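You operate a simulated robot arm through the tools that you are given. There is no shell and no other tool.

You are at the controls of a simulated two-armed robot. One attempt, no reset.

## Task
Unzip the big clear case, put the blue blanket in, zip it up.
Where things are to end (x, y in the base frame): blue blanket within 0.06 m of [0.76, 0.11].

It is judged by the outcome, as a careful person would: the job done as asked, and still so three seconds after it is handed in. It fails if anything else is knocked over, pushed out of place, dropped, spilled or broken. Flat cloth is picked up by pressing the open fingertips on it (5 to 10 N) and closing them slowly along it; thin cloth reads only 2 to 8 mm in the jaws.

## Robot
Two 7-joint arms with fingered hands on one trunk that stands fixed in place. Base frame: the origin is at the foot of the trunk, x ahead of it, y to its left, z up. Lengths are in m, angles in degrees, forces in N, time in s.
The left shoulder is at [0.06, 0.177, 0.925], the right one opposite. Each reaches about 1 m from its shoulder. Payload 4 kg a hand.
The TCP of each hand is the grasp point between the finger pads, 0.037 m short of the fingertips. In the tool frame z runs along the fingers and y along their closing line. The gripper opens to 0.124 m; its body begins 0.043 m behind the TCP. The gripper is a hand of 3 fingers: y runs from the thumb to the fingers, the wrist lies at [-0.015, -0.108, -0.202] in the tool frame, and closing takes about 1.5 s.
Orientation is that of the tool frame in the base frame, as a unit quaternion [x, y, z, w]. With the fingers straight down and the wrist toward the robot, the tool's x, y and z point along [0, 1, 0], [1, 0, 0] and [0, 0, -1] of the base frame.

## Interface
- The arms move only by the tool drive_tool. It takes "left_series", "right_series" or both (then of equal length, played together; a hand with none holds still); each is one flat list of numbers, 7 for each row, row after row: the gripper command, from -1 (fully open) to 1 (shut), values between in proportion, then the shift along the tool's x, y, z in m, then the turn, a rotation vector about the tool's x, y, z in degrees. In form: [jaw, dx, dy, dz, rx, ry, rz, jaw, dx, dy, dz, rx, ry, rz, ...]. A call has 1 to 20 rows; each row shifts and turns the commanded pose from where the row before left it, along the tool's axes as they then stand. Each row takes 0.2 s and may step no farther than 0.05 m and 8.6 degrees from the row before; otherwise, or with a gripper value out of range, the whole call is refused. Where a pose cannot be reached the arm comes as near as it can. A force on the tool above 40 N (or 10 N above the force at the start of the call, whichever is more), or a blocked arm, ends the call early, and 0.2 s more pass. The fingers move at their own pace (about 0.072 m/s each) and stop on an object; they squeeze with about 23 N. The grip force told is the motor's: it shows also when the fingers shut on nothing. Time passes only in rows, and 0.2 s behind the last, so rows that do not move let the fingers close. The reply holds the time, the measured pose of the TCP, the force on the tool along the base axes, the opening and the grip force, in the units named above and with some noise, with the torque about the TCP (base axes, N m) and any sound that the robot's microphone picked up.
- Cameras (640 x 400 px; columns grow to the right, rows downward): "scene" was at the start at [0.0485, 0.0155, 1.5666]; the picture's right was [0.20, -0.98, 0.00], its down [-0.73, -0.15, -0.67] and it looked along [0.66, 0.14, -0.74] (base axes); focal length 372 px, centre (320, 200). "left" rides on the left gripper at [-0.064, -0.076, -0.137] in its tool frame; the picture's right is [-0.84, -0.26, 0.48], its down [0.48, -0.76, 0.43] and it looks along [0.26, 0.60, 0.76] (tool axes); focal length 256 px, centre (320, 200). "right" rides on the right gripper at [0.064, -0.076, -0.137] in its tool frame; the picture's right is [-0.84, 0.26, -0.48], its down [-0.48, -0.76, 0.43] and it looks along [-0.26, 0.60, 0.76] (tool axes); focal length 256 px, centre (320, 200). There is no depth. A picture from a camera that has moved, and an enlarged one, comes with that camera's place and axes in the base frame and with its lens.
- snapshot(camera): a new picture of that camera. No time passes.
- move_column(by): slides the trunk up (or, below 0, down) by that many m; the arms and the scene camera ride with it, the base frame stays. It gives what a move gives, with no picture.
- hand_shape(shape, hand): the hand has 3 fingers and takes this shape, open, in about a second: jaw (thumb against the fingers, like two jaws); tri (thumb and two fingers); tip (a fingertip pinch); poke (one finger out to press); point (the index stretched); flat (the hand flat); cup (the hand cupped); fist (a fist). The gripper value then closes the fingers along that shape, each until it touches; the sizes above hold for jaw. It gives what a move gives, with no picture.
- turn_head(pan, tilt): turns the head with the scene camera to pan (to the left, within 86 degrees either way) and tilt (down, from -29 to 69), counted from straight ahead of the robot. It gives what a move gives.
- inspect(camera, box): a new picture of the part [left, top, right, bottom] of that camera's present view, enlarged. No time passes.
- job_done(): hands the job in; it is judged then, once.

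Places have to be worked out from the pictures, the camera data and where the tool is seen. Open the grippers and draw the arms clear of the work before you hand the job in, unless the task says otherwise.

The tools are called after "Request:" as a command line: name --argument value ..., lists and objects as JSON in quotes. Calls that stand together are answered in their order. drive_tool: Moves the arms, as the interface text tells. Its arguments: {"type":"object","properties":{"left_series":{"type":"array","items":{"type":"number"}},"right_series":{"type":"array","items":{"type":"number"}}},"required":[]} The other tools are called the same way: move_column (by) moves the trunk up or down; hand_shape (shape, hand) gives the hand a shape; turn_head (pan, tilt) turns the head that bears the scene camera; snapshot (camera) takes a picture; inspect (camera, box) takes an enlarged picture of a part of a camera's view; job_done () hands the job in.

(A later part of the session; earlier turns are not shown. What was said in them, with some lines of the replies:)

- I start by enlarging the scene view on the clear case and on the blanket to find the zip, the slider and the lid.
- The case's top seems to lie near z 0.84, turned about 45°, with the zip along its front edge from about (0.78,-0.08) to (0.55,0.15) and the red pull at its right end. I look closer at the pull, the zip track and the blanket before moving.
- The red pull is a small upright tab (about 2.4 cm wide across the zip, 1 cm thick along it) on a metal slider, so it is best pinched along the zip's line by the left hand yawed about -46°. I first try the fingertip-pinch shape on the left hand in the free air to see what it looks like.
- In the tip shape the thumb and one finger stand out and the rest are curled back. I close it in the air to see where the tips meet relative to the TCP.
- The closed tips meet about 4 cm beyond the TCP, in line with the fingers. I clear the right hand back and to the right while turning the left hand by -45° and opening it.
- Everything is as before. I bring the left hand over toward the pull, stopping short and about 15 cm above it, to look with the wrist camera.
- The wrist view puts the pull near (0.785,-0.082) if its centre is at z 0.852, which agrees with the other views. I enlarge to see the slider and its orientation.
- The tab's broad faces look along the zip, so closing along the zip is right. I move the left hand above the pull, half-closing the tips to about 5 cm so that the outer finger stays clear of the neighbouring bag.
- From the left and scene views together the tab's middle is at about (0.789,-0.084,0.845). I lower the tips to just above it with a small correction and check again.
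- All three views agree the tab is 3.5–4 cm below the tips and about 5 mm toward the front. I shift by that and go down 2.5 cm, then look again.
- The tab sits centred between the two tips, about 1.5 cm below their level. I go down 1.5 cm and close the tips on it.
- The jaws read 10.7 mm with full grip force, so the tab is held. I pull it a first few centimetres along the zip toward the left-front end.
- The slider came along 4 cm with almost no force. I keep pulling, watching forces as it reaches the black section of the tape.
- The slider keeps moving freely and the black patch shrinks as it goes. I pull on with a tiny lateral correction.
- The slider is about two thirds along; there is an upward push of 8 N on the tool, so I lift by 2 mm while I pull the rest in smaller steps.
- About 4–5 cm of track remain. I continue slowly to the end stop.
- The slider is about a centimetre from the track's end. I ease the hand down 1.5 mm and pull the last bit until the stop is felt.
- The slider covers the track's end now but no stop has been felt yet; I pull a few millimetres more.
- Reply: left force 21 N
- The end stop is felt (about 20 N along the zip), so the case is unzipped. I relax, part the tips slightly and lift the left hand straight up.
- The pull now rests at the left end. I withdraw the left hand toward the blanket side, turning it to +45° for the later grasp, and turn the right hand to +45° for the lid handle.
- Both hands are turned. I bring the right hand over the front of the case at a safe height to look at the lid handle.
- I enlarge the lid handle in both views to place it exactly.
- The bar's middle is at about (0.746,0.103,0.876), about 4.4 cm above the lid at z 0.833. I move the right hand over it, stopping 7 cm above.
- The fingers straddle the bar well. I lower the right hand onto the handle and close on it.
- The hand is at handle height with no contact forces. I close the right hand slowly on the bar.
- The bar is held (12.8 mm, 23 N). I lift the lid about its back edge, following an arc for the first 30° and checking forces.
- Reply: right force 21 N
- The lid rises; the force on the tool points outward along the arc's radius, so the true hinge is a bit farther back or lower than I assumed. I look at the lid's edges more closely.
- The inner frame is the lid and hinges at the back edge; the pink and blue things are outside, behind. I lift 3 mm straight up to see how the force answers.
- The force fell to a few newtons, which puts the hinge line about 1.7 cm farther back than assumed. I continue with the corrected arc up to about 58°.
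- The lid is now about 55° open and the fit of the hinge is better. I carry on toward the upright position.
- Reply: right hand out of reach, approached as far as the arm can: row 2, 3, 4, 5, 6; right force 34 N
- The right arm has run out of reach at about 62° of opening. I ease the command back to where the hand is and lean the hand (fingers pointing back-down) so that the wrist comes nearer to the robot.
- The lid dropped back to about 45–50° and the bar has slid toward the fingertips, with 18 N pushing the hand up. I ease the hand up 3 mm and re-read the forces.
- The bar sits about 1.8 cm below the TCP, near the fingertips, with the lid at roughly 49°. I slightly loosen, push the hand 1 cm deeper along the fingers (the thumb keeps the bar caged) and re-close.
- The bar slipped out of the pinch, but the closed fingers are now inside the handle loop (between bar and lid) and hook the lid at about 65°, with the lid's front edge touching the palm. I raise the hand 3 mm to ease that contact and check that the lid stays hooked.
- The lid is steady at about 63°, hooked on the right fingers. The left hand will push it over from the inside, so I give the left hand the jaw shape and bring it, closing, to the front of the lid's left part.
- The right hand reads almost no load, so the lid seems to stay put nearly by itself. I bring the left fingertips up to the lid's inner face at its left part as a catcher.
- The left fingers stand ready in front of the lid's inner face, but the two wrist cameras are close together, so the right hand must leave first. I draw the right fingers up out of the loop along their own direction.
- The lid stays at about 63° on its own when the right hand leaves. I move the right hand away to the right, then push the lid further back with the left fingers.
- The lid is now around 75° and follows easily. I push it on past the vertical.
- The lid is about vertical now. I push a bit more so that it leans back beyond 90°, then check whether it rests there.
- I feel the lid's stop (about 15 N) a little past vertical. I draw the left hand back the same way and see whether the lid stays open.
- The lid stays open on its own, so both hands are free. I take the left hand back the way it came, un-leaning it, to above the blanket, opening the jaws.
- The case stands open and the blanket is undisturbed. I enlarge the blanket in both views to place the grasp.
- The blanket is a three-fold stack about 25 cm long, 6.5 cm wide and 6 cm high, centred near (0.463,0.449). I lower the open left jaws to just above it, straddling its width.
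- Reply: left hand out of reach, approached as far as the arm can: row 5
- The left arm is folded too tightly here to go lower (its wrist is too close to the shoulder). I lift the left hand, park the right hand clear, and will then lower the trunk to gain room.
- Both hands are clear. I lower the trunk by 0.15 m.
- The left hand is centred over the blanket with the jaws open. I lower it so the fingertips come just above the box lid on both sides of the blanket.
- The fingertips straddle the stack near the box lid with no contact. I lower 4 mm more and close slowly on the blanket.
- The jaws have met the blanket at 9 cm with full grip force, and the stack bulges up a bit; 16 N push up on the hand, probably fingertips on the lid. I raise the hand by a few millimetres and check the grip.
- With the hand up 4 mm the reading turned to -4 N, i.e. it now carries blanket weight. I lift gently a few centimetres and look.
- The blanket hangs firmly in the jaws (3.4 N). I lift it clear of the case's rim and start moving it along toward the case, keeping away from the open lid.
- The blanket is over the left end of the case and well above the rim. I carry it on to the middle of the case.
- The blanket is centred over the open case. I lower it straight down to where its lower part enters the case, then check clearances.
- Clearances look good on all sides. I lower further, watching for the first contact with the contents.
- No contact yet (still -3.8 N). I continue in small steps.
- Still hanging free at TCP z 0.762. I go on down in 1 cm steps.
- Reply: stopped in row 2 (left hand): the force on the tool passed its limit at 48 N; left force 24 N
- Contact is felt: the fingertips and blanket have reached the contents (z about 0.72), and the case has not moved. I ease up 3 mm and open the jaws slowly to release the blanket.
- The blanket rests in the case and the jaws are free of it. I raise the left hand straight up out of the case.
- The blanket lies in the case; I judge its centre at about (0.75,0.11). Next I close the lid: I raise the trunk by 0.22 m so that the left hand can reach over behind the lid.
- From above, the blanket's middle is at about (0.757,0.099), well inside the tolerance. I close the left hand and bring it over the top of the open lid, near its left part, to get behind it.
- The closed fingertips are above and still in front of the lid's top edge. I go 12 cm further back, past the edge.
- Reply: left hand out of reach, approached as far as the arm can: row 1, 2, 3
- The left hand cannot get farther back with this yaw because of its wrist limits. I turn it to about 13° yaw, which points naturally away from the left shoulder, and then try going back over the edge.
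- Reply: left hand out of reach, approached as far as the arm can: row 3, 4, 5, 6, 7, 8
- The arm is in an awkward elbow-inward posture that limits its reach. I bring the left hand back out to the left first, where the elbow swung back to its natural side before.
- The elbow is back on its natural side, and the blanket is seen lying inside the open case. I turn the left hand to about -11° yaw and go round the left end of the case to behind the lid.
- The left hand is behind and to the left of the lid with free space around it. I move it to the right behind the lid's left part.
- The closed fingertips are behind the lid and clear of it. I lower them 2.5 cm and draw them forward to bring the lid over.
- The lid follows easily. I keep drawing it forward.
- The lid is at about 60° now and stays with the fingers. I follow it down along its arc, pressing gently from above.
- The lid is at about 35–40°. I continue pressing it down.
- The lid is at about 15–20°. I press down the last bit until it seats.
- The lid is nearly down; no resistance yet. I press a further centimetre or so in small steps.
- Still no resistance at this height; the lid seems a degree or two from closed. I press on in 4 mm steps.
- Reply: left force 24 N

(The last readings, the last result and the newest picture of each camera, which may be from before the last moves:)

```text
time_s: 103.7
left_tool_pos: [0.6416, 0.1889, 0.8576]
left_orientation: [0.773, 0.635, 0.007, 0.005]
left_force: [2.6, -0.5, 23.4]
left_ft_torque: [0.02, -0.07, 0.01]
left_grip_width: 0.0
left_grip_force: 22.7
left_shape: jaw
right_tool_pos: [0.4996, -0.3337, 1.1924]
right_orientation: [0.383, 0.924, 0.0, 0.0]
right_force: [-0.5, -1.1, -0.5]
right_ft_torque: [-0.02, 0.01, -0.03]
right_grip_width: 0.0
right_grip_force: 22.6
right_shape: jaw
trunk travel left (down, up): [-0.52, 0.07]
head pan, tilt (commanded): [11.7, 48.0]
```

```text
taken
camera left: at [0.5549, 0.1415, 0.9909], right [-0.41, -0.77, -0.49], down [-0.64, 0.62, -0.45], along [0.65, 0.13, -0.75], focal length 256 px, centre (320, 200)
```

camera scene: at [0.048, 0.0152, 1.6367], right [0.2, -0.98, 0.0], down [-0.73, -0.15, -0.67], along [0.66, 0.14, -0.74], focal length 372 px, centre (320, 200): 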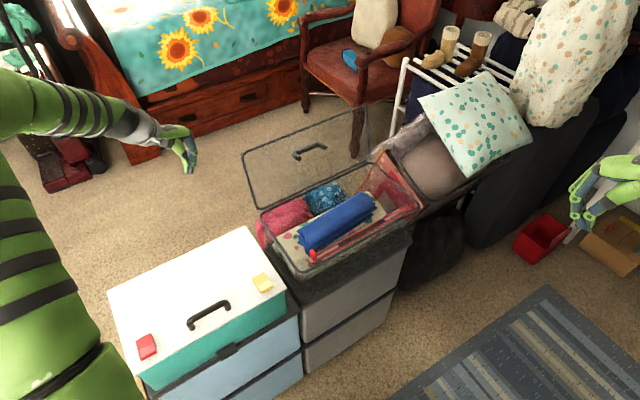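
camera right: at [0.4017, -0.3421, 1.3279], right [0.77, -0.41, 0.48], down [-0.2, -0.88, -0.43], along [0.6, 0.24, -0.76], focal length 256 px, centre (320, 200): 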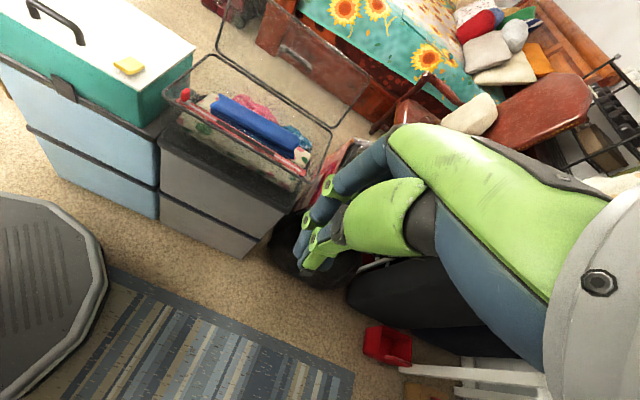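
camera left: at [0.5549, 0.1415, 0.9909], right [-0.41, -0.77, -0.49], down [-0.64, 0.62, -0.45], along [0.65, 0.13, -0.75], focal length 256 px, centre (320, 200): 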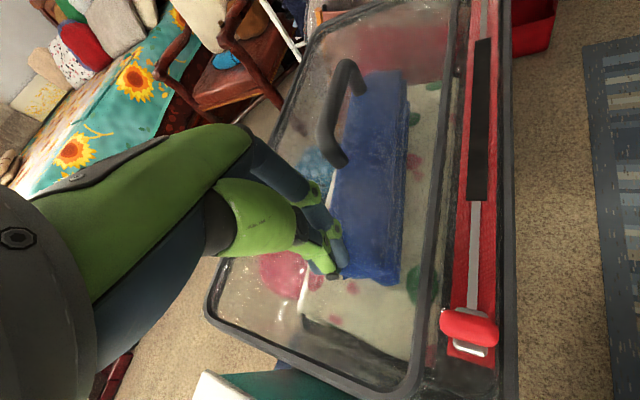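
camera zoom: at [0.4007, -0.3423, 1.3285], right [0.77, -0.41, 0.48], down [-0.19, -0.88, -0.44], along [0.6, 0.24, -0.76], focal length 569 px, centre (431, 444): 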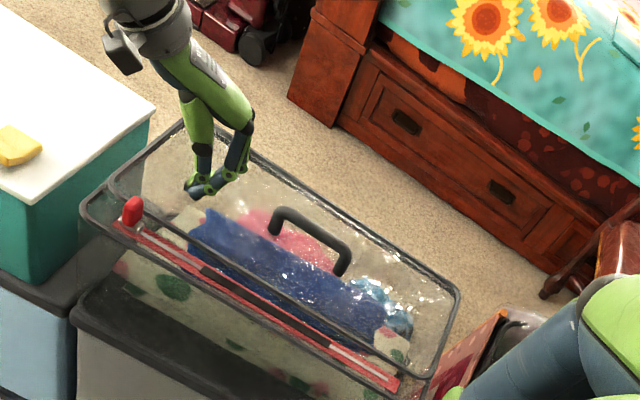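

The lid is seated (23 N felt on pressing). I raise the left hand, give it the fingertip shape, and return the trunk to its first height for the zip.

Request:
drive_tool --left_series '[1, 0, 0, -0.02, 0, 0, 0, 1, 0, 0, -0.04, 0, 0, 0, 1, 0, 0, -0.045, 0, 0, 0, 1, 0, 0, -0.045, 0, 0, 0, 1, 0, 0, -0.03, 0, 0, 0, 1, 0, 0, 0, 0, 0, 0]'

Request:
hand_shape --shape "tip" --hand "left"

Request:
move_column --by -0.07

Request:
snapshot --camera "scene"

Request:
snapshot --camera "left"

Request:
inspect --camera "right" --box '[140, 0, 400, 180]'

```text
time_s: 105.1
left_tool_pos: [0.6396, 0.1917, 1.0326]
left_orientation: [0.773, 0.635, 0.004, 0.002]
left_force: [-0.3, 0.5, 0.7]
left_ft_torque: [-0.01, -0.02, 0.01]
left_grip_width: 0.0
left_grip_force: 22.6
left_shape: jaw
right_tool_pos: [0.501, -0.3329, 1.192]
right_orientation: [0.382, 0.924, -0.001, 0.0]
right_force: [-0.1, 0.0, 0.2]
right_ft_torque: [-0.01, -0.02, 0.0]
right_grip_width: 0.0002
right_grip_force: 23.3
right_shape: jaw
trunk travel left (down, up): [-0.52, 0.07]
head pan, tilt (commanded): [11.7, 48.0]
```

```text
time_s: 106.0
left_tool_pos: [0.641, 0.1912, 1.0327]
left_orientation: [0.773, 0.634, 0.005, 0.002]
left_force: [-0.1, -0.6, -0.8]
left_ft_torque: [0.02, -0.02, 0.0]
left_grip_width: 0.1235
left_grip_force: 0.0
left_shape: tip
right_tool_pos: [0.5014, -0.3333, 1.1924]
right_orientation: [0.383, 0.924, -0.001, -0.001]
right_force: [0.6, 0.4, -0.4]
right_ft_torque: [0.02, 0.03, -0.01]
right_grip_width: 0.0001
right_grip_force: 23.0
right_shape: jaw
trunk travel left (down, up): [-0.52, 0.07]
head pan, tilt (commanded): [11.7, 48.0]
```

```text
time_s: 107.0
left_tool_pos: [0.6401, 0.1911, 0.9621]
left_orientation: [0.773, 0.634, 0.005, 0.003]
left_force: [0.1, 0.5, -0.2]
left_ft_torque: [0.02, 0.0, -0.03]
left_grip_width: 0.1236
left_grip_force: 0.0
left_shape: tip
right_tool_pos: [0.5003, -0.3326, 1.1205]
right_orientation: [0.382, 0.924, 0.0, 0.0]
right_force: [0.2, -0.5, 0.0]
right_ft_torque: [0.01, -0.01, -0.02]
right_grip_width: 0.0
right_grip_force: 22.9
right_shape: jaw
trunk travel left (down, up): [-0.45, 0.14]
head pan, tilt (commanded): [11.7, 48.0]
```

```text
taken
camera scene: at [0.0483, 0.0155, 1.5667], right [0.2, -0.98, 0.0], down [-0.73, -0.15, -0.67], along [0.66, 0.14, -0.74], focal length 372 px, centre (320, 200)
```

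scene: 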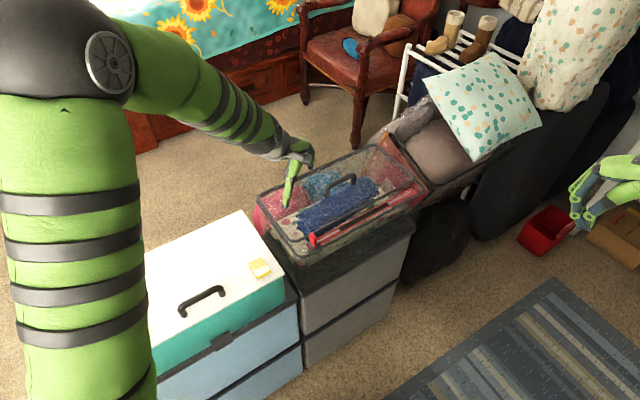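

```text
taken
camera left: at [0.5531, 0.1435, 1.0976], right [-0.41, -0.77, -0.49], down [-0.65, 0.62, -0.44], along [0.64, 0.14, -0.75], focal length 256 px, centre (320, 200)
```

left: 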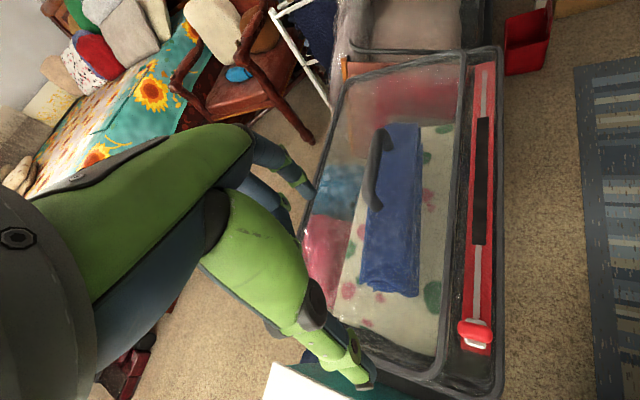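

```text
2.22 times, centred on (270, 90) of right
camera zoom: at [0.4018, -0.3418, 1.258], right [0.77, -0.41, 0.48], down [-0.2, -0.88, -0.43], along [0.6, 0.24, -0.76], focal length 569 px, centre (431, 444)
```

zoom: 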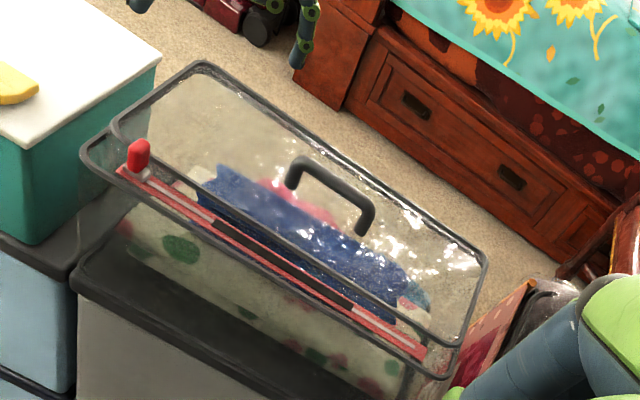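

The lid is closed with the blanket inside. I turn the left hand to -45° and bring the half-open tips above the pull at the zip's left end.

Request:
drive_tool --left_series '[-0.4, 0, 0, 0, 0, 0, 8.45, 0, 0, 0, 0, 0, 0, 8.45, 0.2, 0, 0, 0, 0, 0, 8.45, 0.2, 0, 0, 0, 0, 0, 8.45, 0.2, -0.0313, -0.0084, 0, 0, 0, 0, 0.2, -0.0313, -0.0084, 0, 0, 0, 0, 0.2, -0.0313, -0.0084, 0, 0, 0, 0, 0.2, 0, 0, 0, 0, 0, 0]'

Request:
inspect --camera "scene" --box '[240, 150, 400, 270]'

Request:
inspect --camera "left" --box '[260, 200, 460, 380]'

Request:
inspect --camera "right" --box '[140, 0, 300, 120]'

```text
time_s: 108.8
left_tool_pos: [0.5575, 0.1417, 0.9614]
left_orientation: [0.924, 0.383, 0.005, 0.002]
left_force: [0.4, -1.0, -0.6]
left_ft_torque: [0.02, 0.02, -0.01]
left_grip_width: 0.0512
left_grip_force: 0.0
left_shape: tip
right_tool_pos: [0.5015, -0.3321, 1.1222]
right_orientation: [0.382, 0.924, -0.001, 0.0]
right_force: [0.5, 0.7, 0.2]
right_ft_torque: [-0.01, 0.01, -0.01]
right_grip_width: 0.0
right_grip_force: 23.0
right_shape: jaw
trunk travel left (down, up): [-0.45, 0.14]
head pan, tilt (commanded): [11.7, 48.0]
```

```text
3.33 times, centred on (320, 210) of scene
camera zoom: at [0.0486, 0.0156, 1.5666], right [0.2, -0.98, 0.0], down [-0.73, -0.15, -0.67], along [0.66, 0.14, -0.74], focal length 1240 px, centre (320, 167)
```

zoom: 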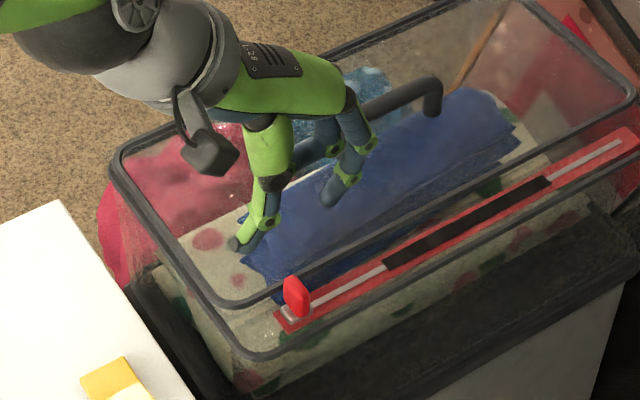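

```text
2.22 times, centred on (360, 290) of left
camera zoom: at [0.4585, 0.152, 1.0969], right [-0.77, -0.41, -0.49], down [-0.19, 0.88, -0.44], along [0.61, -0.24, -0.75], focal length 569 px, centre (231, 0)
```

zoom: 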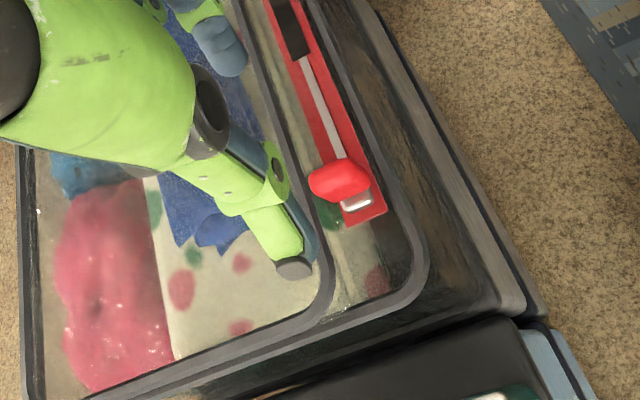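

```text
3.33 times, centred on (220, 60) of right
camera zoom: at [0.4021, -0.3416, 1.2579], right [0.77, -0.41, 0.48], down [-0.2, -0.88, -0.43], along [0.6, 0.24, -0.76], focal length 853 px, centre (653, 667)
```

zoom: 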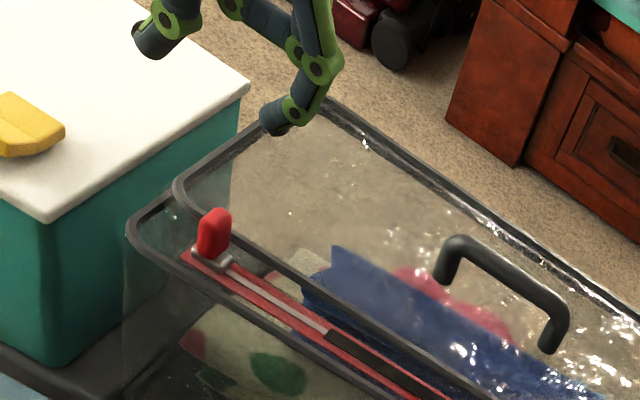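

The tips are lined up over the pull, which I judge to be at about (0.558,0.141). I lower in two stages, checking when just above it.

Request:
drive_tool --left_series '[0.2, 0, 0, 0.03, 0, 0, 0, 0.2, 0, 0, 0.03, 0, 0, 0, 0.2, 0, 0, 0.012, 0, 0, 0, 0.2, 0, 0, 0, 0, 0, 0]'

Request:
inspect --camera "scene" --box '[260, 170, 380, 270]'

Request:
inspect --camera "left" --box '[260, 200, 440, 360]'

Request:
inspect --camera "right" --box '[140, 20, 260, 110]'

```text
time_s: 109.8
left_tool_pos: [0.5577, 0.1422, 0.89]
left_orientation: [0.924, 0.383, 0.006, 0.001]
left_force: [-0.3, -0.1, -0.3]
left_ft_torque: [0.01, 0.03, -0.03]
left_grip_width: 0.0512
left_grip_force: 0.1
left_shape: tip
right_tool_pos: [0.5009, -0.3334, 1.1207]
right_orientation: [0.383, 0.924, 0.0, 0.0]
right_force: [0.1, -0.8, -0.2]
right_ft_torque: [0.03, 0.02, 0.01]
right_grip_width: 0.0002
right_grip_force: 22.9
right_shape: jaw
trunk travel left (down, up): [-0.45, 0.14]
head pan, tilt (commanded): [11.7, 48.0]
```

```text
4.00 times, centred on (320, 220) of scene
camera zoom: at [0.0485, 0.0155, 1.5666], right [0.2, -0.98, 0.0], down [-0.73, -0.15, -0.67], along [0.66, 0.14, -0.74], focal length 1488 px, centre (320, 120)
```

zoom: 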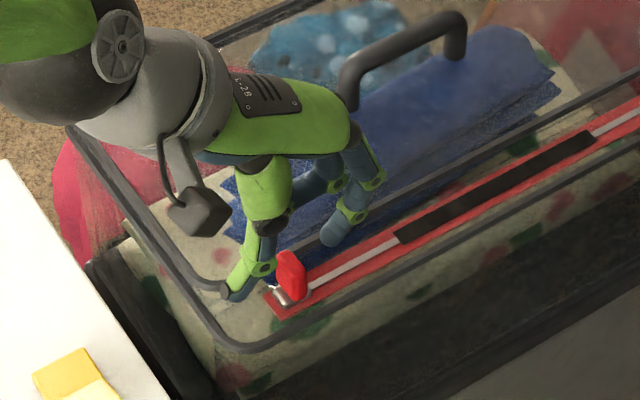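

```text
2.50 times, centred on (350, 280) of left
camera zoom: at [0.4583, 0.1512, 1.0248], right [-0.77, -0.41, -0.49], down [-0.19, 0.88, -0.44], along [0.61, -0.24, -0.75], focal length 640 px, centre (245, 0)
```

zoom: 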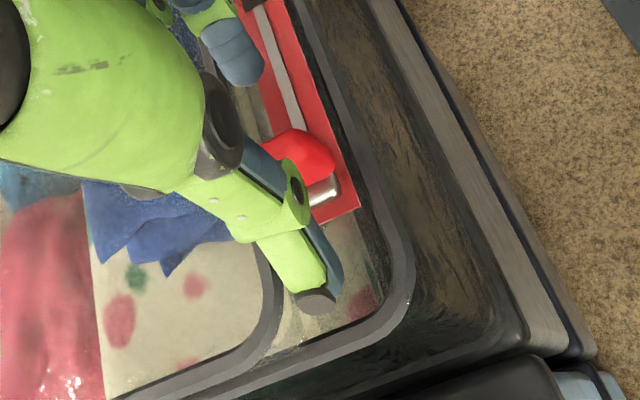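

```text
4.44 times, centred on (200, 65) of right
camera zoom: at [0.402, -0.3418, 1.2579], right [0.77, -0.41, 0.48], down [-0.2, -0.88, -0.43], along [0.6, 0.24, -0.76], focal length 1138 px, centre (853, 800)
```

zoom: 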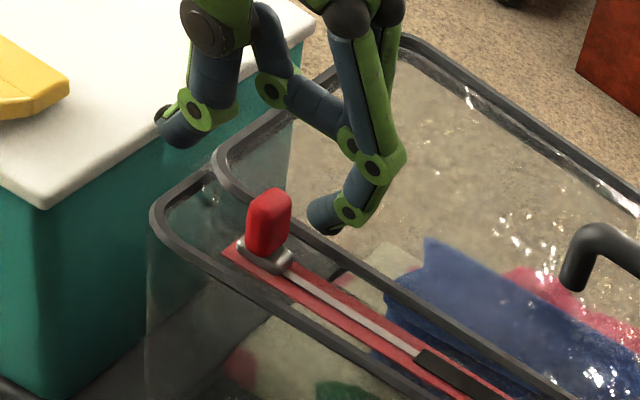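

The tab sits between the tips, about 3–4 mm toward the right along the zip. I correct that, lower 1.5 cm and close on it.

Request:
drive_tool --left_series '[0.2, 0, 0.003, 0.008, 0, 0, 0, 0.2, 0, 0, 0.0075, 0, 0, 0, 0.2, 0, 0, 0, 0, 0, 0, 0.5, 0, 0, 0, 0, 0, 0, 0.8, 0, 0, 0, 0, 0, 0, 1, 0, 0, 0, 0, 0, 0, 1, 0, 0, 0, 0, 0, 0, 1, 0, 0, 0, 0, 0, 0]'

Request:
inspect --camera "left" --box '[260, 200, 440, 360]'

Request:
inspect --camera "right" --box '[140, 20, 260, 110]'

```text
time_s: 111.7
left_tool_pos: [0.5592, 0.1397, 0.8745]
left_orientation: [0.924, 0.382, 0.006, 0.002]
left_force: [0.6, -0.5, 0.2]
left_ft_torque: [-0.07, -0.02, -0.04]
left_grip_width: 0.0106
left_grip_force: 23.5
left_shape: tip
right_tool_pos: [0.5001, -0.3331, 1.1216]
right_orientation: [0.383, 0.924, 0.0, 0.0]
right_force: [0.0, -0.1, -0.9]
right_ft_torque: [0.02, -0.04, -0.01]
right_grip_width: 0.0001
right_grip_force: 22.9
right_shape: jaw
trunk travel left (down, up): [-0.45, 0.14]
head pan, tilt (commanded): [11.7, 48.0]
```

```text
2.50 times, centred on (350, 280) of left
camera zoom: at [0.4602, 0.149, 1.0091], right [-0.77, -0.41, -0.49], down [-0.19, 0.88, -0.44], along [0.61, -0.24, -0.75], focal length 640 px, centre (245, 0)
```

zoom: 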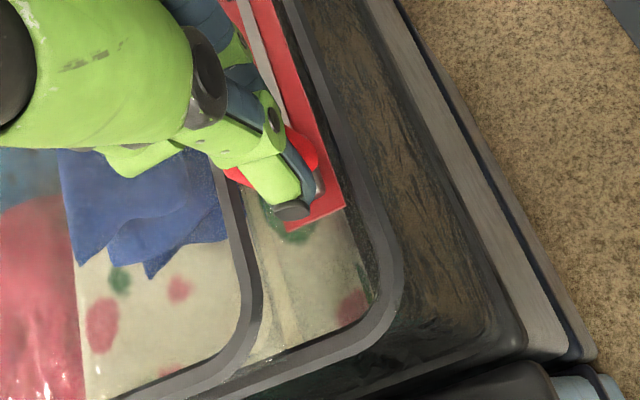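

```text
4.44 times, centred on (200, 65) of right
camera zoom: at [0.402, -0.3418, 1.2579], right [0.77, -0.41, 0.48], down [-0.2, -0.88, -0.43], along [0.6, 0.24, -0.76], focal length 1138 px, centre (853, 800)
```

zoom: 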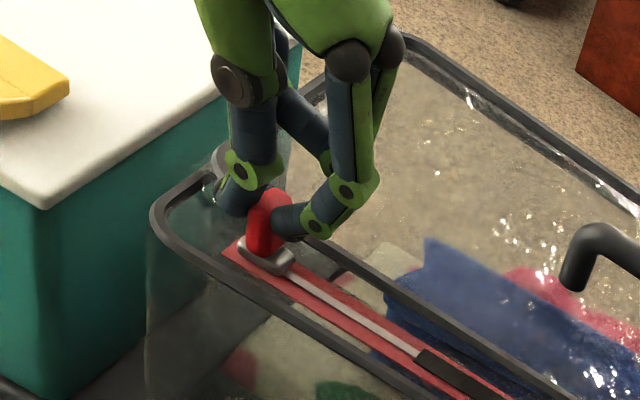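

The pull is held again (10.6 mm, full grip). I slide it back along the zip toward the right end.

Request:
drive_tool --left_series '[1, 0, 0.01, 0, 0, 0, 0, 1, 0, 0.015, 0, 0, 0, 0, 1, 0, 0.018, 0, 0, 0, 0, 1, 0, 0.018, 0, 0, 0, 0, 1, 0, 0.018, 0, 0, 0, 0, 1, 0, 0, 0, 0, 0, 0]'

Request:
inspect --camera "right" --box '[140, 20, 300, 140]'

Request:
inspect --camera "scene" --box '[250, 130, 440, 280]'

```text
time_s: 113.0
left_tool_pos: [0.6137, 0.0849, 0.8749]
left_orientation: [0.924, 0.382, 0.005, 0.001]
left_force: [2.2, 3.4, 1.6]
left_ft_torque: [0.01, -0.12, -0.03]
left_grip_width: 0.0101
left_grip_force: 23.2
left_shape: tip
right_tool_pos: [0.5004, -0.3337, 1.1218]
right_orientation: [0.383, 0.924, 0.0, 0.0]
right_force: [-0.4, -0.3, 0.1]
right_ft_torque: [0.03, -0.02, 0.01]
right_grip_width: 0.0
right_grip_force: 23.1
right_shape: jaw
trunk travel left (down, up): [-0.45, 0.14]
head pan, tilt (commanded): [11.7, 48.0]
```

```text
3.33 times, centred on (220, 80) of right
camera zoom: at [0.4021, -0.3417, 1.2579], right [0.77, -0.41, 0.48], down [-0.2, -0.88, -0.43], along [0.6, 0.24, -0.76], focal length 853 px, centre (653, 600)
```

zoom: 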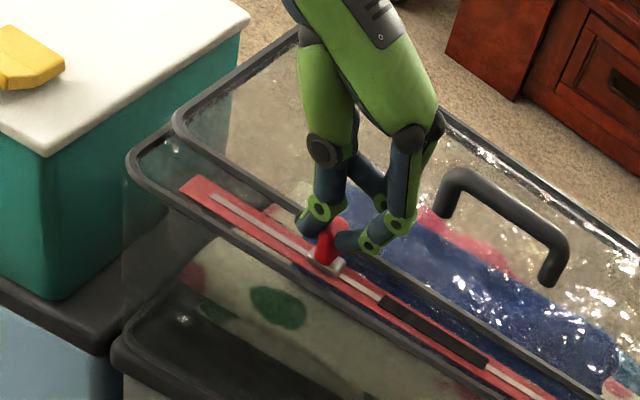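

```text
2.67 times, centred on (345, 205) of scene
camera zoom: at [0.0487, 0.0156, 1.5666], right [0.2, -0.98, 0.0], down [-0.73, -0.15, -0.67], along [0.66, 0.14, -0.74], focal length 992 px, centre (253, 187)
```

zoom: 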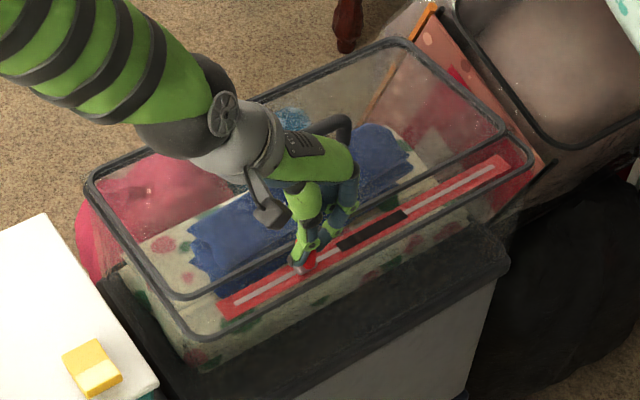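

The slider runs smoothly. I keep going with a 1 mm lateral correction.

Request:
drive_tool --left_series '[1, 0.0003, 0.018, 0, 0, 0, 0, 1, 0.0003, 0.018, 0, 0, 0, 0, 1, 0.0002, 0.018, 0, 0, 0, 0, 1, 0, 0.018, 0, 0, 0, 0, 1, 0, 0.018, 0, 0, 0, 0, 1, 0, 0.018, 0, 0, 0, 0, 1, 0, 0, 0, 0, 0, 0]'

Request:
inspect --camera "right" --box '[140, 20, 340, 170]'

Request:
inspect --camera "scene" --box '[250, 130, 440, 280]'

```text
time_s: 114.7
left_tool_pos: [0.6919, 0.0076, 0.8759]
left_orientation: [0.924, 0.382, 0.004, 0.001]
left_force: [-0.4, 0.5, -7.5]
left_ft_torque: [-0.01, -0.02, -0.03]
left_grip_width: 0.0097
left_grip_force: 23.2
left_shape: tip
right_tool_pos: [0.501, -0.3336, 1.1211]
right_orientation: [0.382, 0.924, 0.0, 0.0]
right_force: [0.0, 0.4, -0.2]
right_ft_torque: [-0.03, -0.01, -0.02]
right_grip_width: 0.0001
right_grip_force: 23.1
right_shape: jaw
trunk travel left (down, up): [-0.45, 0.14]
head pan, tilt (commanded): [11.7, 48.0]
```

```text
2.67 times, centred on (240, 95) of right
camera zoom: at [0.4024, -0.342, 1.2576], right [0.77, -0.41, 0.48], down [-0.2, -0.88, -0.43], along [0.6, 0.24, -0.76], focal length 683 px, centre (533, 480)
```

zoom: 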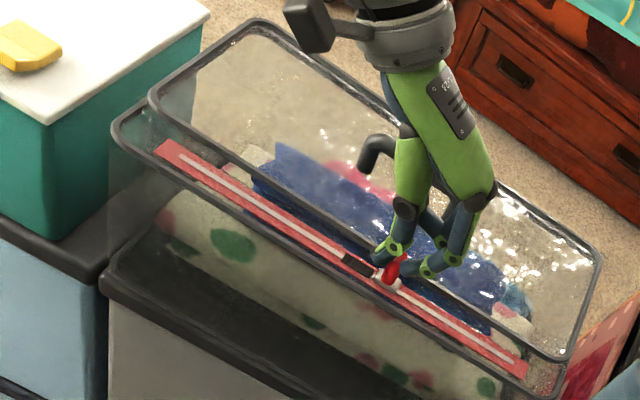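

```text
2.67 times, centred on (345, 205) of scene
camera zoom: at [0.0492, 0.0154, 1.5665], right [0.2, -0.98, 0.0], down [-0.73, -0.15, -0.67], along [0.65, 0.14, -0.74], focal length 992 px, centre (253, 187)
```

zoom: 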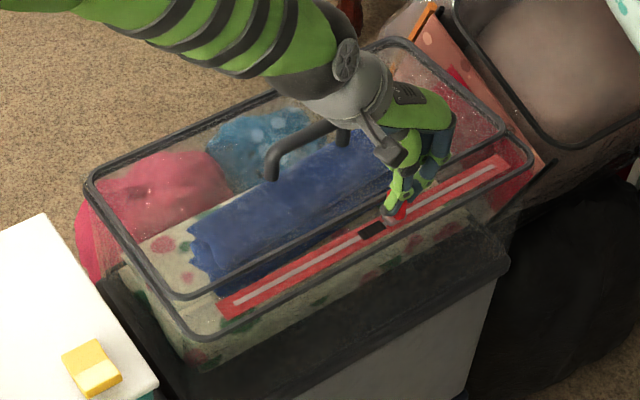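

Past the middle; the tool is being pulled down 7 N, so I lower it by 1.5 mm while sliding on.

Request:
drive_tool --left_series '[1, 0, 0.016, 0.0008, 0, 0, 0, 1, 0, 0.018, 0.0008, 0, 0, 0, 1, 0, 0.018, 0, 0, 0, 0, 1, 0, 0.018, 0, 0, 0, 0, 1, 0, 0.018, 0, 0, 0, 0, 1, 0, 0.018, 0, 0, 0, 0, 1, 0, 0, 0, 0, 0, 0]'

Request:
inspect --camera "right" --box '[180, 40, 340, 160]'

Request:
inspect --camera "scene" --box '[250, 130, 440, 280]'

```text
time_s: 116.2
left_tool_pos: [0.7682, -0.0674, 0.8759]
left_orientation: [0.924, 0.383, 0.005, 0.003]
left_force: [-2.5, -2.5, 0.8]
left_ft_torque: [-0.1, 0.01, -0.1]
left_grip_width: 0.0098
left_grip_force: 23.1
left_shape: tip
right_tool_pos: [0.5015, -0.3345, 1.1228]
right_orientation: [0.383, 0.924, 0.001, 0.0]
right_force: [1.1, 0.6, 0.2]
right_ft_torque: [-0.06, 0.01, 0.0]
right_grip_width: 0.0
right_grip_force: 23.3
right_shape: jaw
trunk travel left (down, up): [-0.45, 0.14]
head pan, tilt (commanded): [11.7, 48.0]
```

```text
3.33 times, centred on (260, 100) of right
camera zoom: at [0.4018, -0.3421, 1.2579], right [0.77, -0.41, 0.48], down [-0.2, -0.88, -0.43], along [0.6, 0.24, -0.76], focal length 853 px, centre (520, 533)
```

zoom: 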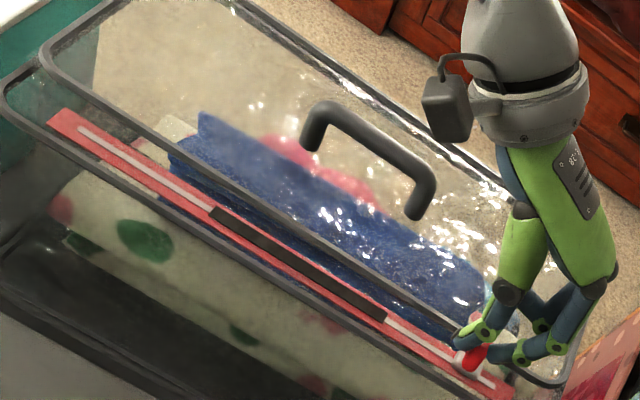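

```text
2.67 times, centred on (345, 205) of scene
camera zoom: at [0.0484, 0.0152, 1.5667], right [0.2, -0.98, 0.0], down [-0.73, -0.15, -0.67], along [0.66, 0.14, -0.74], focal length 992 px, centre (253, 187)
```

zoom: 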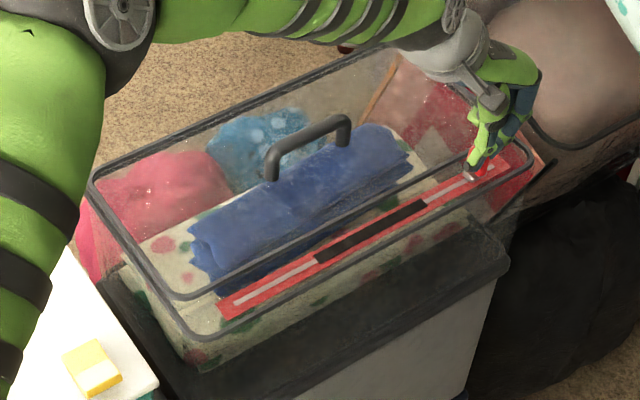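

About 2.7 cm remain to the original closed position. I finish in small steps until the stop is felt.

Request:
drive_tool --left_series '[1, 0, 0.01, 0, 0, 0, 0, 1, 0, 0.008, 0, 0, 0, 0, 1, 0, 0.006, 0, 0, 0, 0, 1, 0, 0.004, 0, 0, 0, 0, 1, 0, 0, 0, 0, 0, 0]'

Request:
inspect --camera "right" --box '[200, 60, 340, 170]'

Request:
inspect --camera "scene" --box '[350, 130, 440, 210]'

```text
time_s: 117.5
left_tool_pos: [0.7874, -0.086, 0.8757]
left_orientation: [0.924, 0.383, 0.005, 0.002]
left_force: [-5.9, -2.2, -0.3]
left_ft_torque: [-0.09, 0.16, -0.06]
left_grip_width: 0.0097
left_grip_force: 23.0
left_shape: tip
right_tool_pos: [0.5007, -0.3347, 1.1206]
right_orientation: [0.382, 0.924, 0.001, 0.001]
right_force: [0.2, -0.1, 0.3]
right_ft_torque: [0.0, 0.02, -0.04]
right_grip_width: 0.0
right_grip_force: 23.6
right_shape: jaw
trunk travel left (down, up): [-0.45, 0.14]
head pan, tilt (commanded): [11.7, 48.0]
```

```text
3.64 times, centred on (270, 115) of right
camera zoom: at [0.4016, -0.3421, 1.258], right [0.77, -0.41, 0.48], down [-0.2, -0.88, -0.43], along [0.6, 0.24, -0.76], focal length 931 px, centre (502, 509)
```

zoom: 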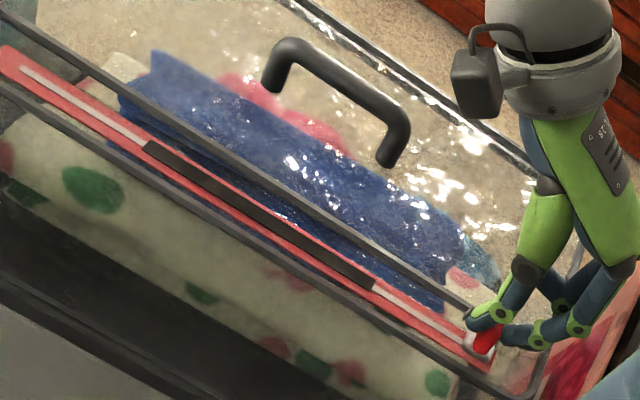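

```text
5.00 times, centred on (395, 170) of scene
camera zoom: at [0.0481, 0.0152, 1.5666], right [0.2, -0.98, 0.0], down [-0.73, -0.15, -0.67], along [0.66, 0.14, -0.74], focal length 1860 px, centre (-55, 350)
```

zoom: 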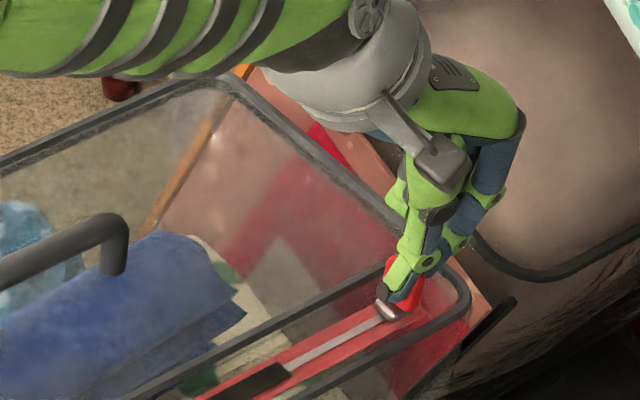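

The pull is back at its original place; I give it a few millimetres more to be sure it is at the closed stop.

Request:
drive_tool --left_series '[1, -0.0008, 0.004, 0, 0, 0, 0, 1, 0, 0.003, 0, 0, 0, 0, 1, 0, 0, 0, 0, 0, 0]'

Request:
inspect --camera "scene" --box '[350, 130, 440, 210]'

```text
time_s: 118.2
left_tool_pos: [0.79, -0.0892, 0.8751]
left_orientation: [0.924, 0.383, 0.005, 0.001]
left_force: [-16.3, 8.1, 1.6]
left_ft_torque: [0.27, 0.44, -0.06]
left_grip_width: 0.0113
left_grip_force: 22.5
left_shape: tip
right_tool_pos: [0.4991, -0.3328, 1.1217]
right_orientation: [0.382, 0.924, 0.0, 0.002]
right_force: [-0.5, -0.2, 0.2]
right_ft_torque: [0.02, 0.03, 0.03]
right_grip_width: 0.0001
right_grip_force: 22.3
right_shape: jaw
trunk travel left (down, up): [-0.45, 0.14]
head pan, tilt (commanded): [11.7, 48.0]
```

```text
5.00 times, centred on (395, 170) of scene
camera zoom: at [0.0469, 0.0163, 1.5667], right [0.2, -0.98, 0.0], down [-0.73, -0.15, -0.67], along [0.66, 0.14, -0.74], focal length 1860 px, centre (-55, 350)
```

zoom: 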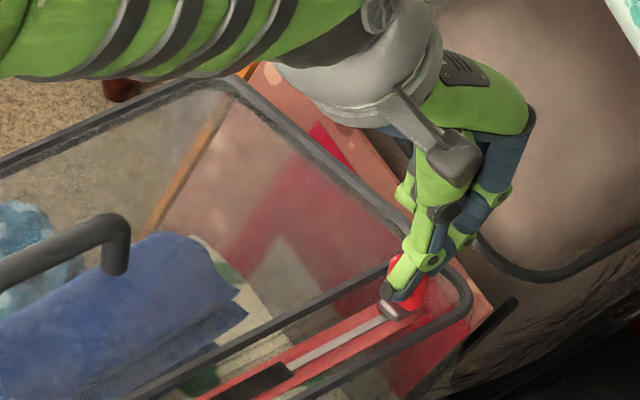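

The closed stop is felt (about 17 N along the zip), so the case is zipped. I unload, part the tips and lift the left hand straight up.

Request:
drive_tool --left_series '[1, 0, -0.0035, 0, 0, 0, 0, 0.5, 0, 0, 0, 0, 0, 0, 0.2, 0, 0, 0, 0, 0, 0, 0.2, 0, 0, 0, 0, 0, 0, 0.2, 0, 0, -0.02, 0, 0, 0, 0.2, 0, 0, -0.03, 0, 0, 0, 0.2, 0, 0, -0.04, 0, 0, 0, 0.2, 0, 0, -0.04, 0, 0, 0, 0.2, 0, 0, 0, 0, 0, 0]'

Request:
inspect --camera "scene" --box '[240, 120, 440, 270]'

Request:
inspect --camera "right" --box '[140, 20, 360, 180]'

Request:
snapshot --camera "left"

```text
time_s: 120.2
left_tool_pos: [0.786, -0.0889, 1.0046]
left_orientation: [0.924, 0.383, 0.004, 0.002]
left_force: [0.3, -0.5, -0.5]
left_ft_torque: [0.02, 0.0, 0.0]
left_grip_width: 0.0482
left_grip_force: 0.0
left_shape: tip
right_tool_pos: [0.5005, -0.3332, 1.121]
right_orientation: [0.382, 0.924, 0.001, 0.001]
right_force: [0.3, 0.2, -0.1]
right_ft_torque: [0.0, -0.02, 0.03]
right_grip_width: 0.0
right_grip_force: 23.2
right_shape: jaw
trunk travel left (down, up): [-0.45, 0.14]
head pan, tilt (commanded): [11.7, 48.0]
```

```text
2.67 times, centred on (340, 195) of scene
camera zoom: at [0.0487, 0.0154, 1.5666], right [0.2, -0.98, 0.0], down [-0.73, -0.15, -0.67], along [0.66, 0.14, -0.74], focal length 992 px, centre (267, 213)
```

zoom: 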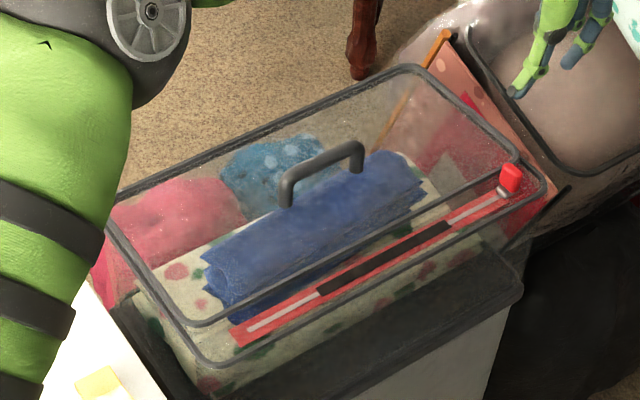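

```text
2.50 times, centred on (250, 100) of right
camera zoom: at [0.4021, -0.3418, 1.2578], right [0.77, -0.41, 0.48], down [-0.2, -0.88, -0.43], along [0.6, 0.24, -0.76], focal length 640 px, centre (495, 450)
```

zoom: 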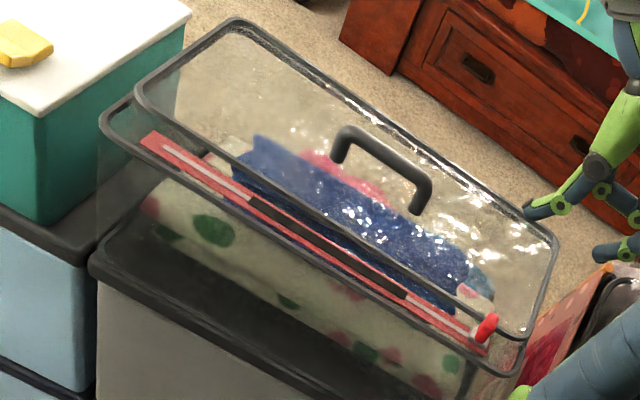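

```text
taken
camera left: at [0.6884, -0.0804, 1.1391], right [-0.77, -0.41, -0.49], down [-0.19, 0.88, -0.44], along [0.61, -0.24, -0.75], focal length 256 px, centre (320, 200)
```

left: 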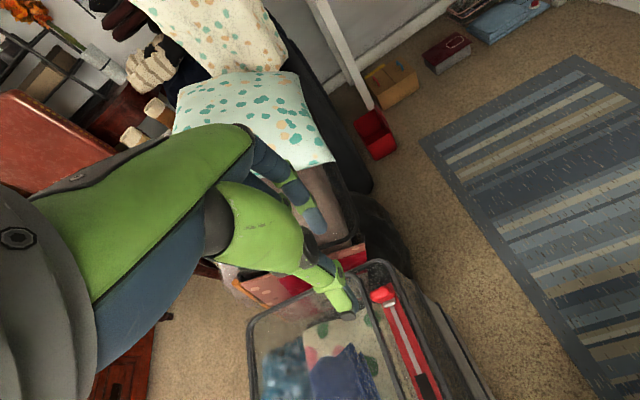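

The zip is fully closed with the pull back at the right end and the blanket inside near (0.75,0.11). I withdraw the left arm up and back to its side and open both grippers.

Request:
drive_tool --left_series '[0.2, 0, 0, -0.045, 0, 0, 0, 0.2, 0, 0, -0.045, 0, 0, 0, 0, 0.0109, -0.0428, 0, 0, 0, 0, -0.5, 0.0109, -0.0428, 0, 0, 0, 0, -1, 0.0109, -0.0428, 0, 0, 0, 0, -1, 0.0109, -0.0428, 0, 0, 0, 0, -1, 0.0109, -0.0428, 0, 0, 0, 0, -1, 0.0109, -0.0428, 0, 0, 0, 0, -1, 0.0109, -0.0428, 0, 0, 0, 0, -1, 0.0109, -0.0428, 0, 0, 0, 0, -1, 0.0109, -0.0428, 0, 0, 0, 0, -1, 0.0109, -0.0428, 0, 0, 0, 0, -1, 0.0109, -0.0428, 0, 0, 0, 0, -1, 0.0109, -0.0428, 0, 0, 0, 0, -1, 0, 0, 0, 0, 0, 0]' --right_series '[1, 0, 0, 0, 0, 0, 0, 0.5, 0, 0, 0, 0, 0, 0, 0, 0, 0, 0, 0, 0, 0, -0.5, 0, 0, 0, 0, 0, 0, -1, 0, 0, 0, 0, 0, 0, -1, 0, 0, 0, 0, 0, 0, -1, 0, 0, 0, 0, 0, 0, -1, 0, 0, 0, 0, 0, 0, -1, 0, 0, 0, 0, 0, 0, -1, 0, 0, 0, 0, 0, 0, -1, 0, 0, 0, 0, 0, 0, -1, 0, 0, 0, 0, 0, 0, -1, 0, 0, 0, 0, 0, 0, -1, 0, 0, 0, 0, 0, 0, -1, 0, 0, 0, 0, 0, 0]'

Request:
snapshot --camera "scene"

Request:
inspect --camera "scene" --box '[240, 120, 440, 270]'

Request:
snapshot --camera "right"

Request:
snapshot --camera "left"

```text
time_s: 123.5
left_tool_pos: [0.5169, 0.3657, 1.0938]
left_orientation: [0.924, 0.383, 0.005, 0.002]
left_force: [-0.6, 0.3, -0.2]
left_ft_torque: [0.01, 0.0, -0.04]
left_grip_width: 0.1238
left_grip_force: 0.0
left_shape: tip
right_tool_pos: [0.5004, -0.3334, 1.1215]
right_orientation: [0.383, 0.924, 0.0, 0.0]
right_force: [0.2, 0.8, 0.2]
right_ft_torque: [0.02, -0.01, -0.02]
right_grip_width: 0.1239
right_grip_force: 0.1
right_shape: jaw
trunk travel left (down, up): [-0.45, 0.14]
head pan, tilt (commanded): [11.7, 48.0]
```

```text
taken
camera scene: at [0.0486, 0.0154, 1.5666], right [0.2, -0.98, 0.0], down [-0.73, -0.15, -0.67], along [0.66, 0.14, -0.74], focal length 372 px, centre (320, 200)
```

scene: 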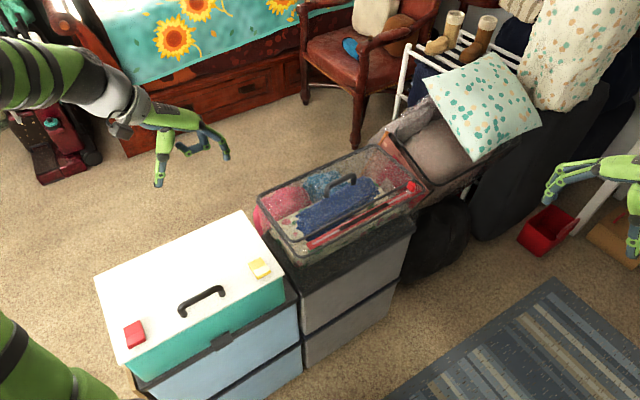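

```text
2.67 times, centred on (340, 195) of scene
camera zoom: at [0.0486, 0.0154, 1.5666], right [0.2, -0.98, 0.0], down [-0.73, -0.15, -0.67], along [0.66, 0.14, -0.74], focal length 992 px, centre (267, 213)
```

zoom: 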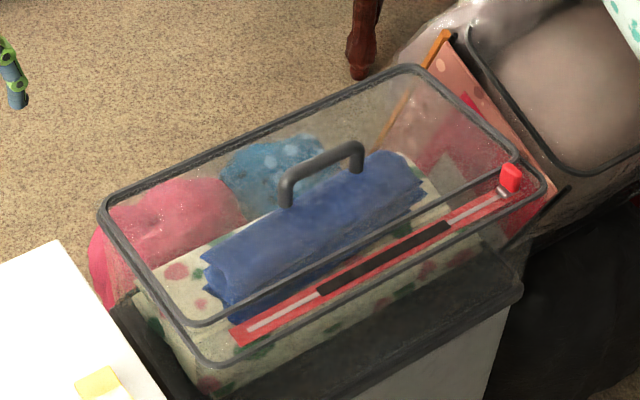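

```text
taken
camera right: at [0.4021, -0.3419, 1.2579], right [0.77, -0.41, 0.48], down [-0.2, -0.88, -0.43], along [0.6, 0.24, -0.76], focal length 256 px, centre (320, 200)
```

right: 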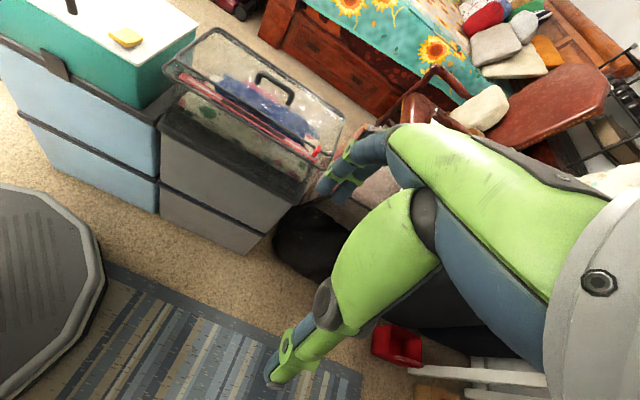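

```text
taken
camera left: at [0.4172, 0.3746, 1.2273], right [-0.77, -0.41, -0.49], down [-0.19, 0.88, -0.44], along [0.61, -0.24, -0.75], focal length 256 px, centre (320, 200)
```

left: 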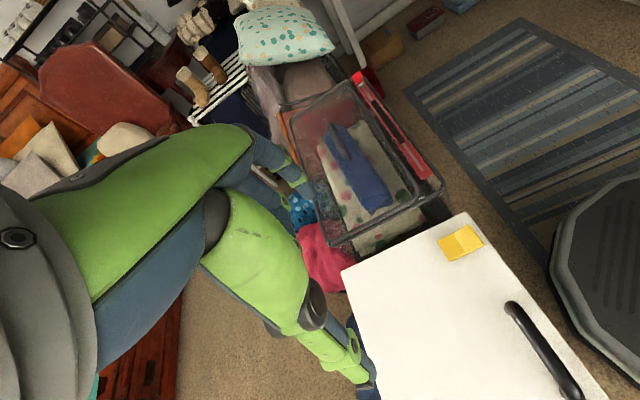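

Everything looks in place. Before handing in I check the blanket's position once more with enlarged views from the left and right cameras.

Request:
inspect --camera "left" --box '[290, 70, 450, 250]'

Request:
inspect --camera "right" --box '[150, 20, 350, 180]'

```text
2.22 times, centred on (370, 160) of left
camera zoom: at [0.4172, 0.3746, 1.2273], right [-0.77, -0.41, -0.49], down [-0.19, 0.88, -0.44], along [0.61, -0.24, -0.75], focal length 569 px, centre (209, 289)
```

zoom: 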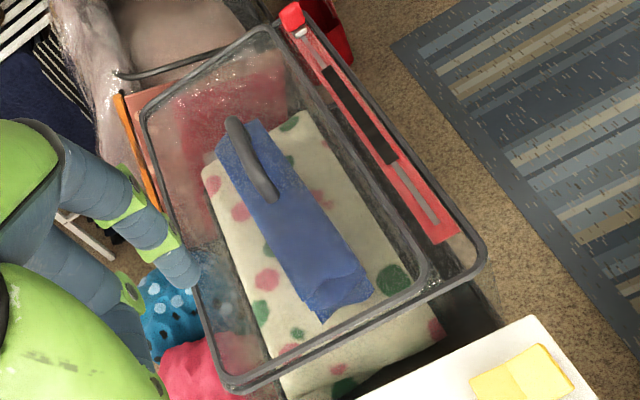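

```text
2.50 times, centred on (250, 100) of right
camera zoom: at [0.4021, -0.3419, 1.2579], right [0.77, -0.41, 0.48], down [-0.2, -0.88, -0.43], along [0.6, 0.24, -0.76], focal length 640 px, centre (495, 450)
```

zoom: 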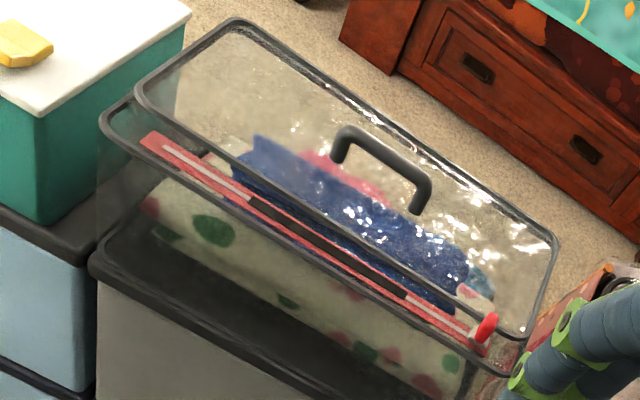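

The blanket's ends come out at about (0.845,0.027) and (0.639,0.199), so its middle is near (0.742,0.113), within 2 cm of the goal. The case is closed and zipped, the arms are clear and the grippers open, so I hand the job in.

Request:
job_done

```text
The job is handed in.
```

The blue blanket is in the clear case, the lid is shut, and the zip is closed with the pull back at its right-hand end. I handed the job in, but no verdict came back.

- **Blanket position:** I judge its middle to be at about (0.742, 0.113), roughly 2 cm from (0.76, 0.11). That is estimated from the pictures.
- **Other items:** In the last pictures nothing else had moved: the red and yellow blocks, the case and the things around it are where they started.
- **Rough moments:**
  - The lid handle slipped out of the right hand's pinch while I was opening it, but the lid stayed up.
  - Lowering the blanket stopped on a 48 N contact with the contents; neither the case nor its contents showed any change.
- **Robot:** Both arms are clear of the case and both grippers are open.
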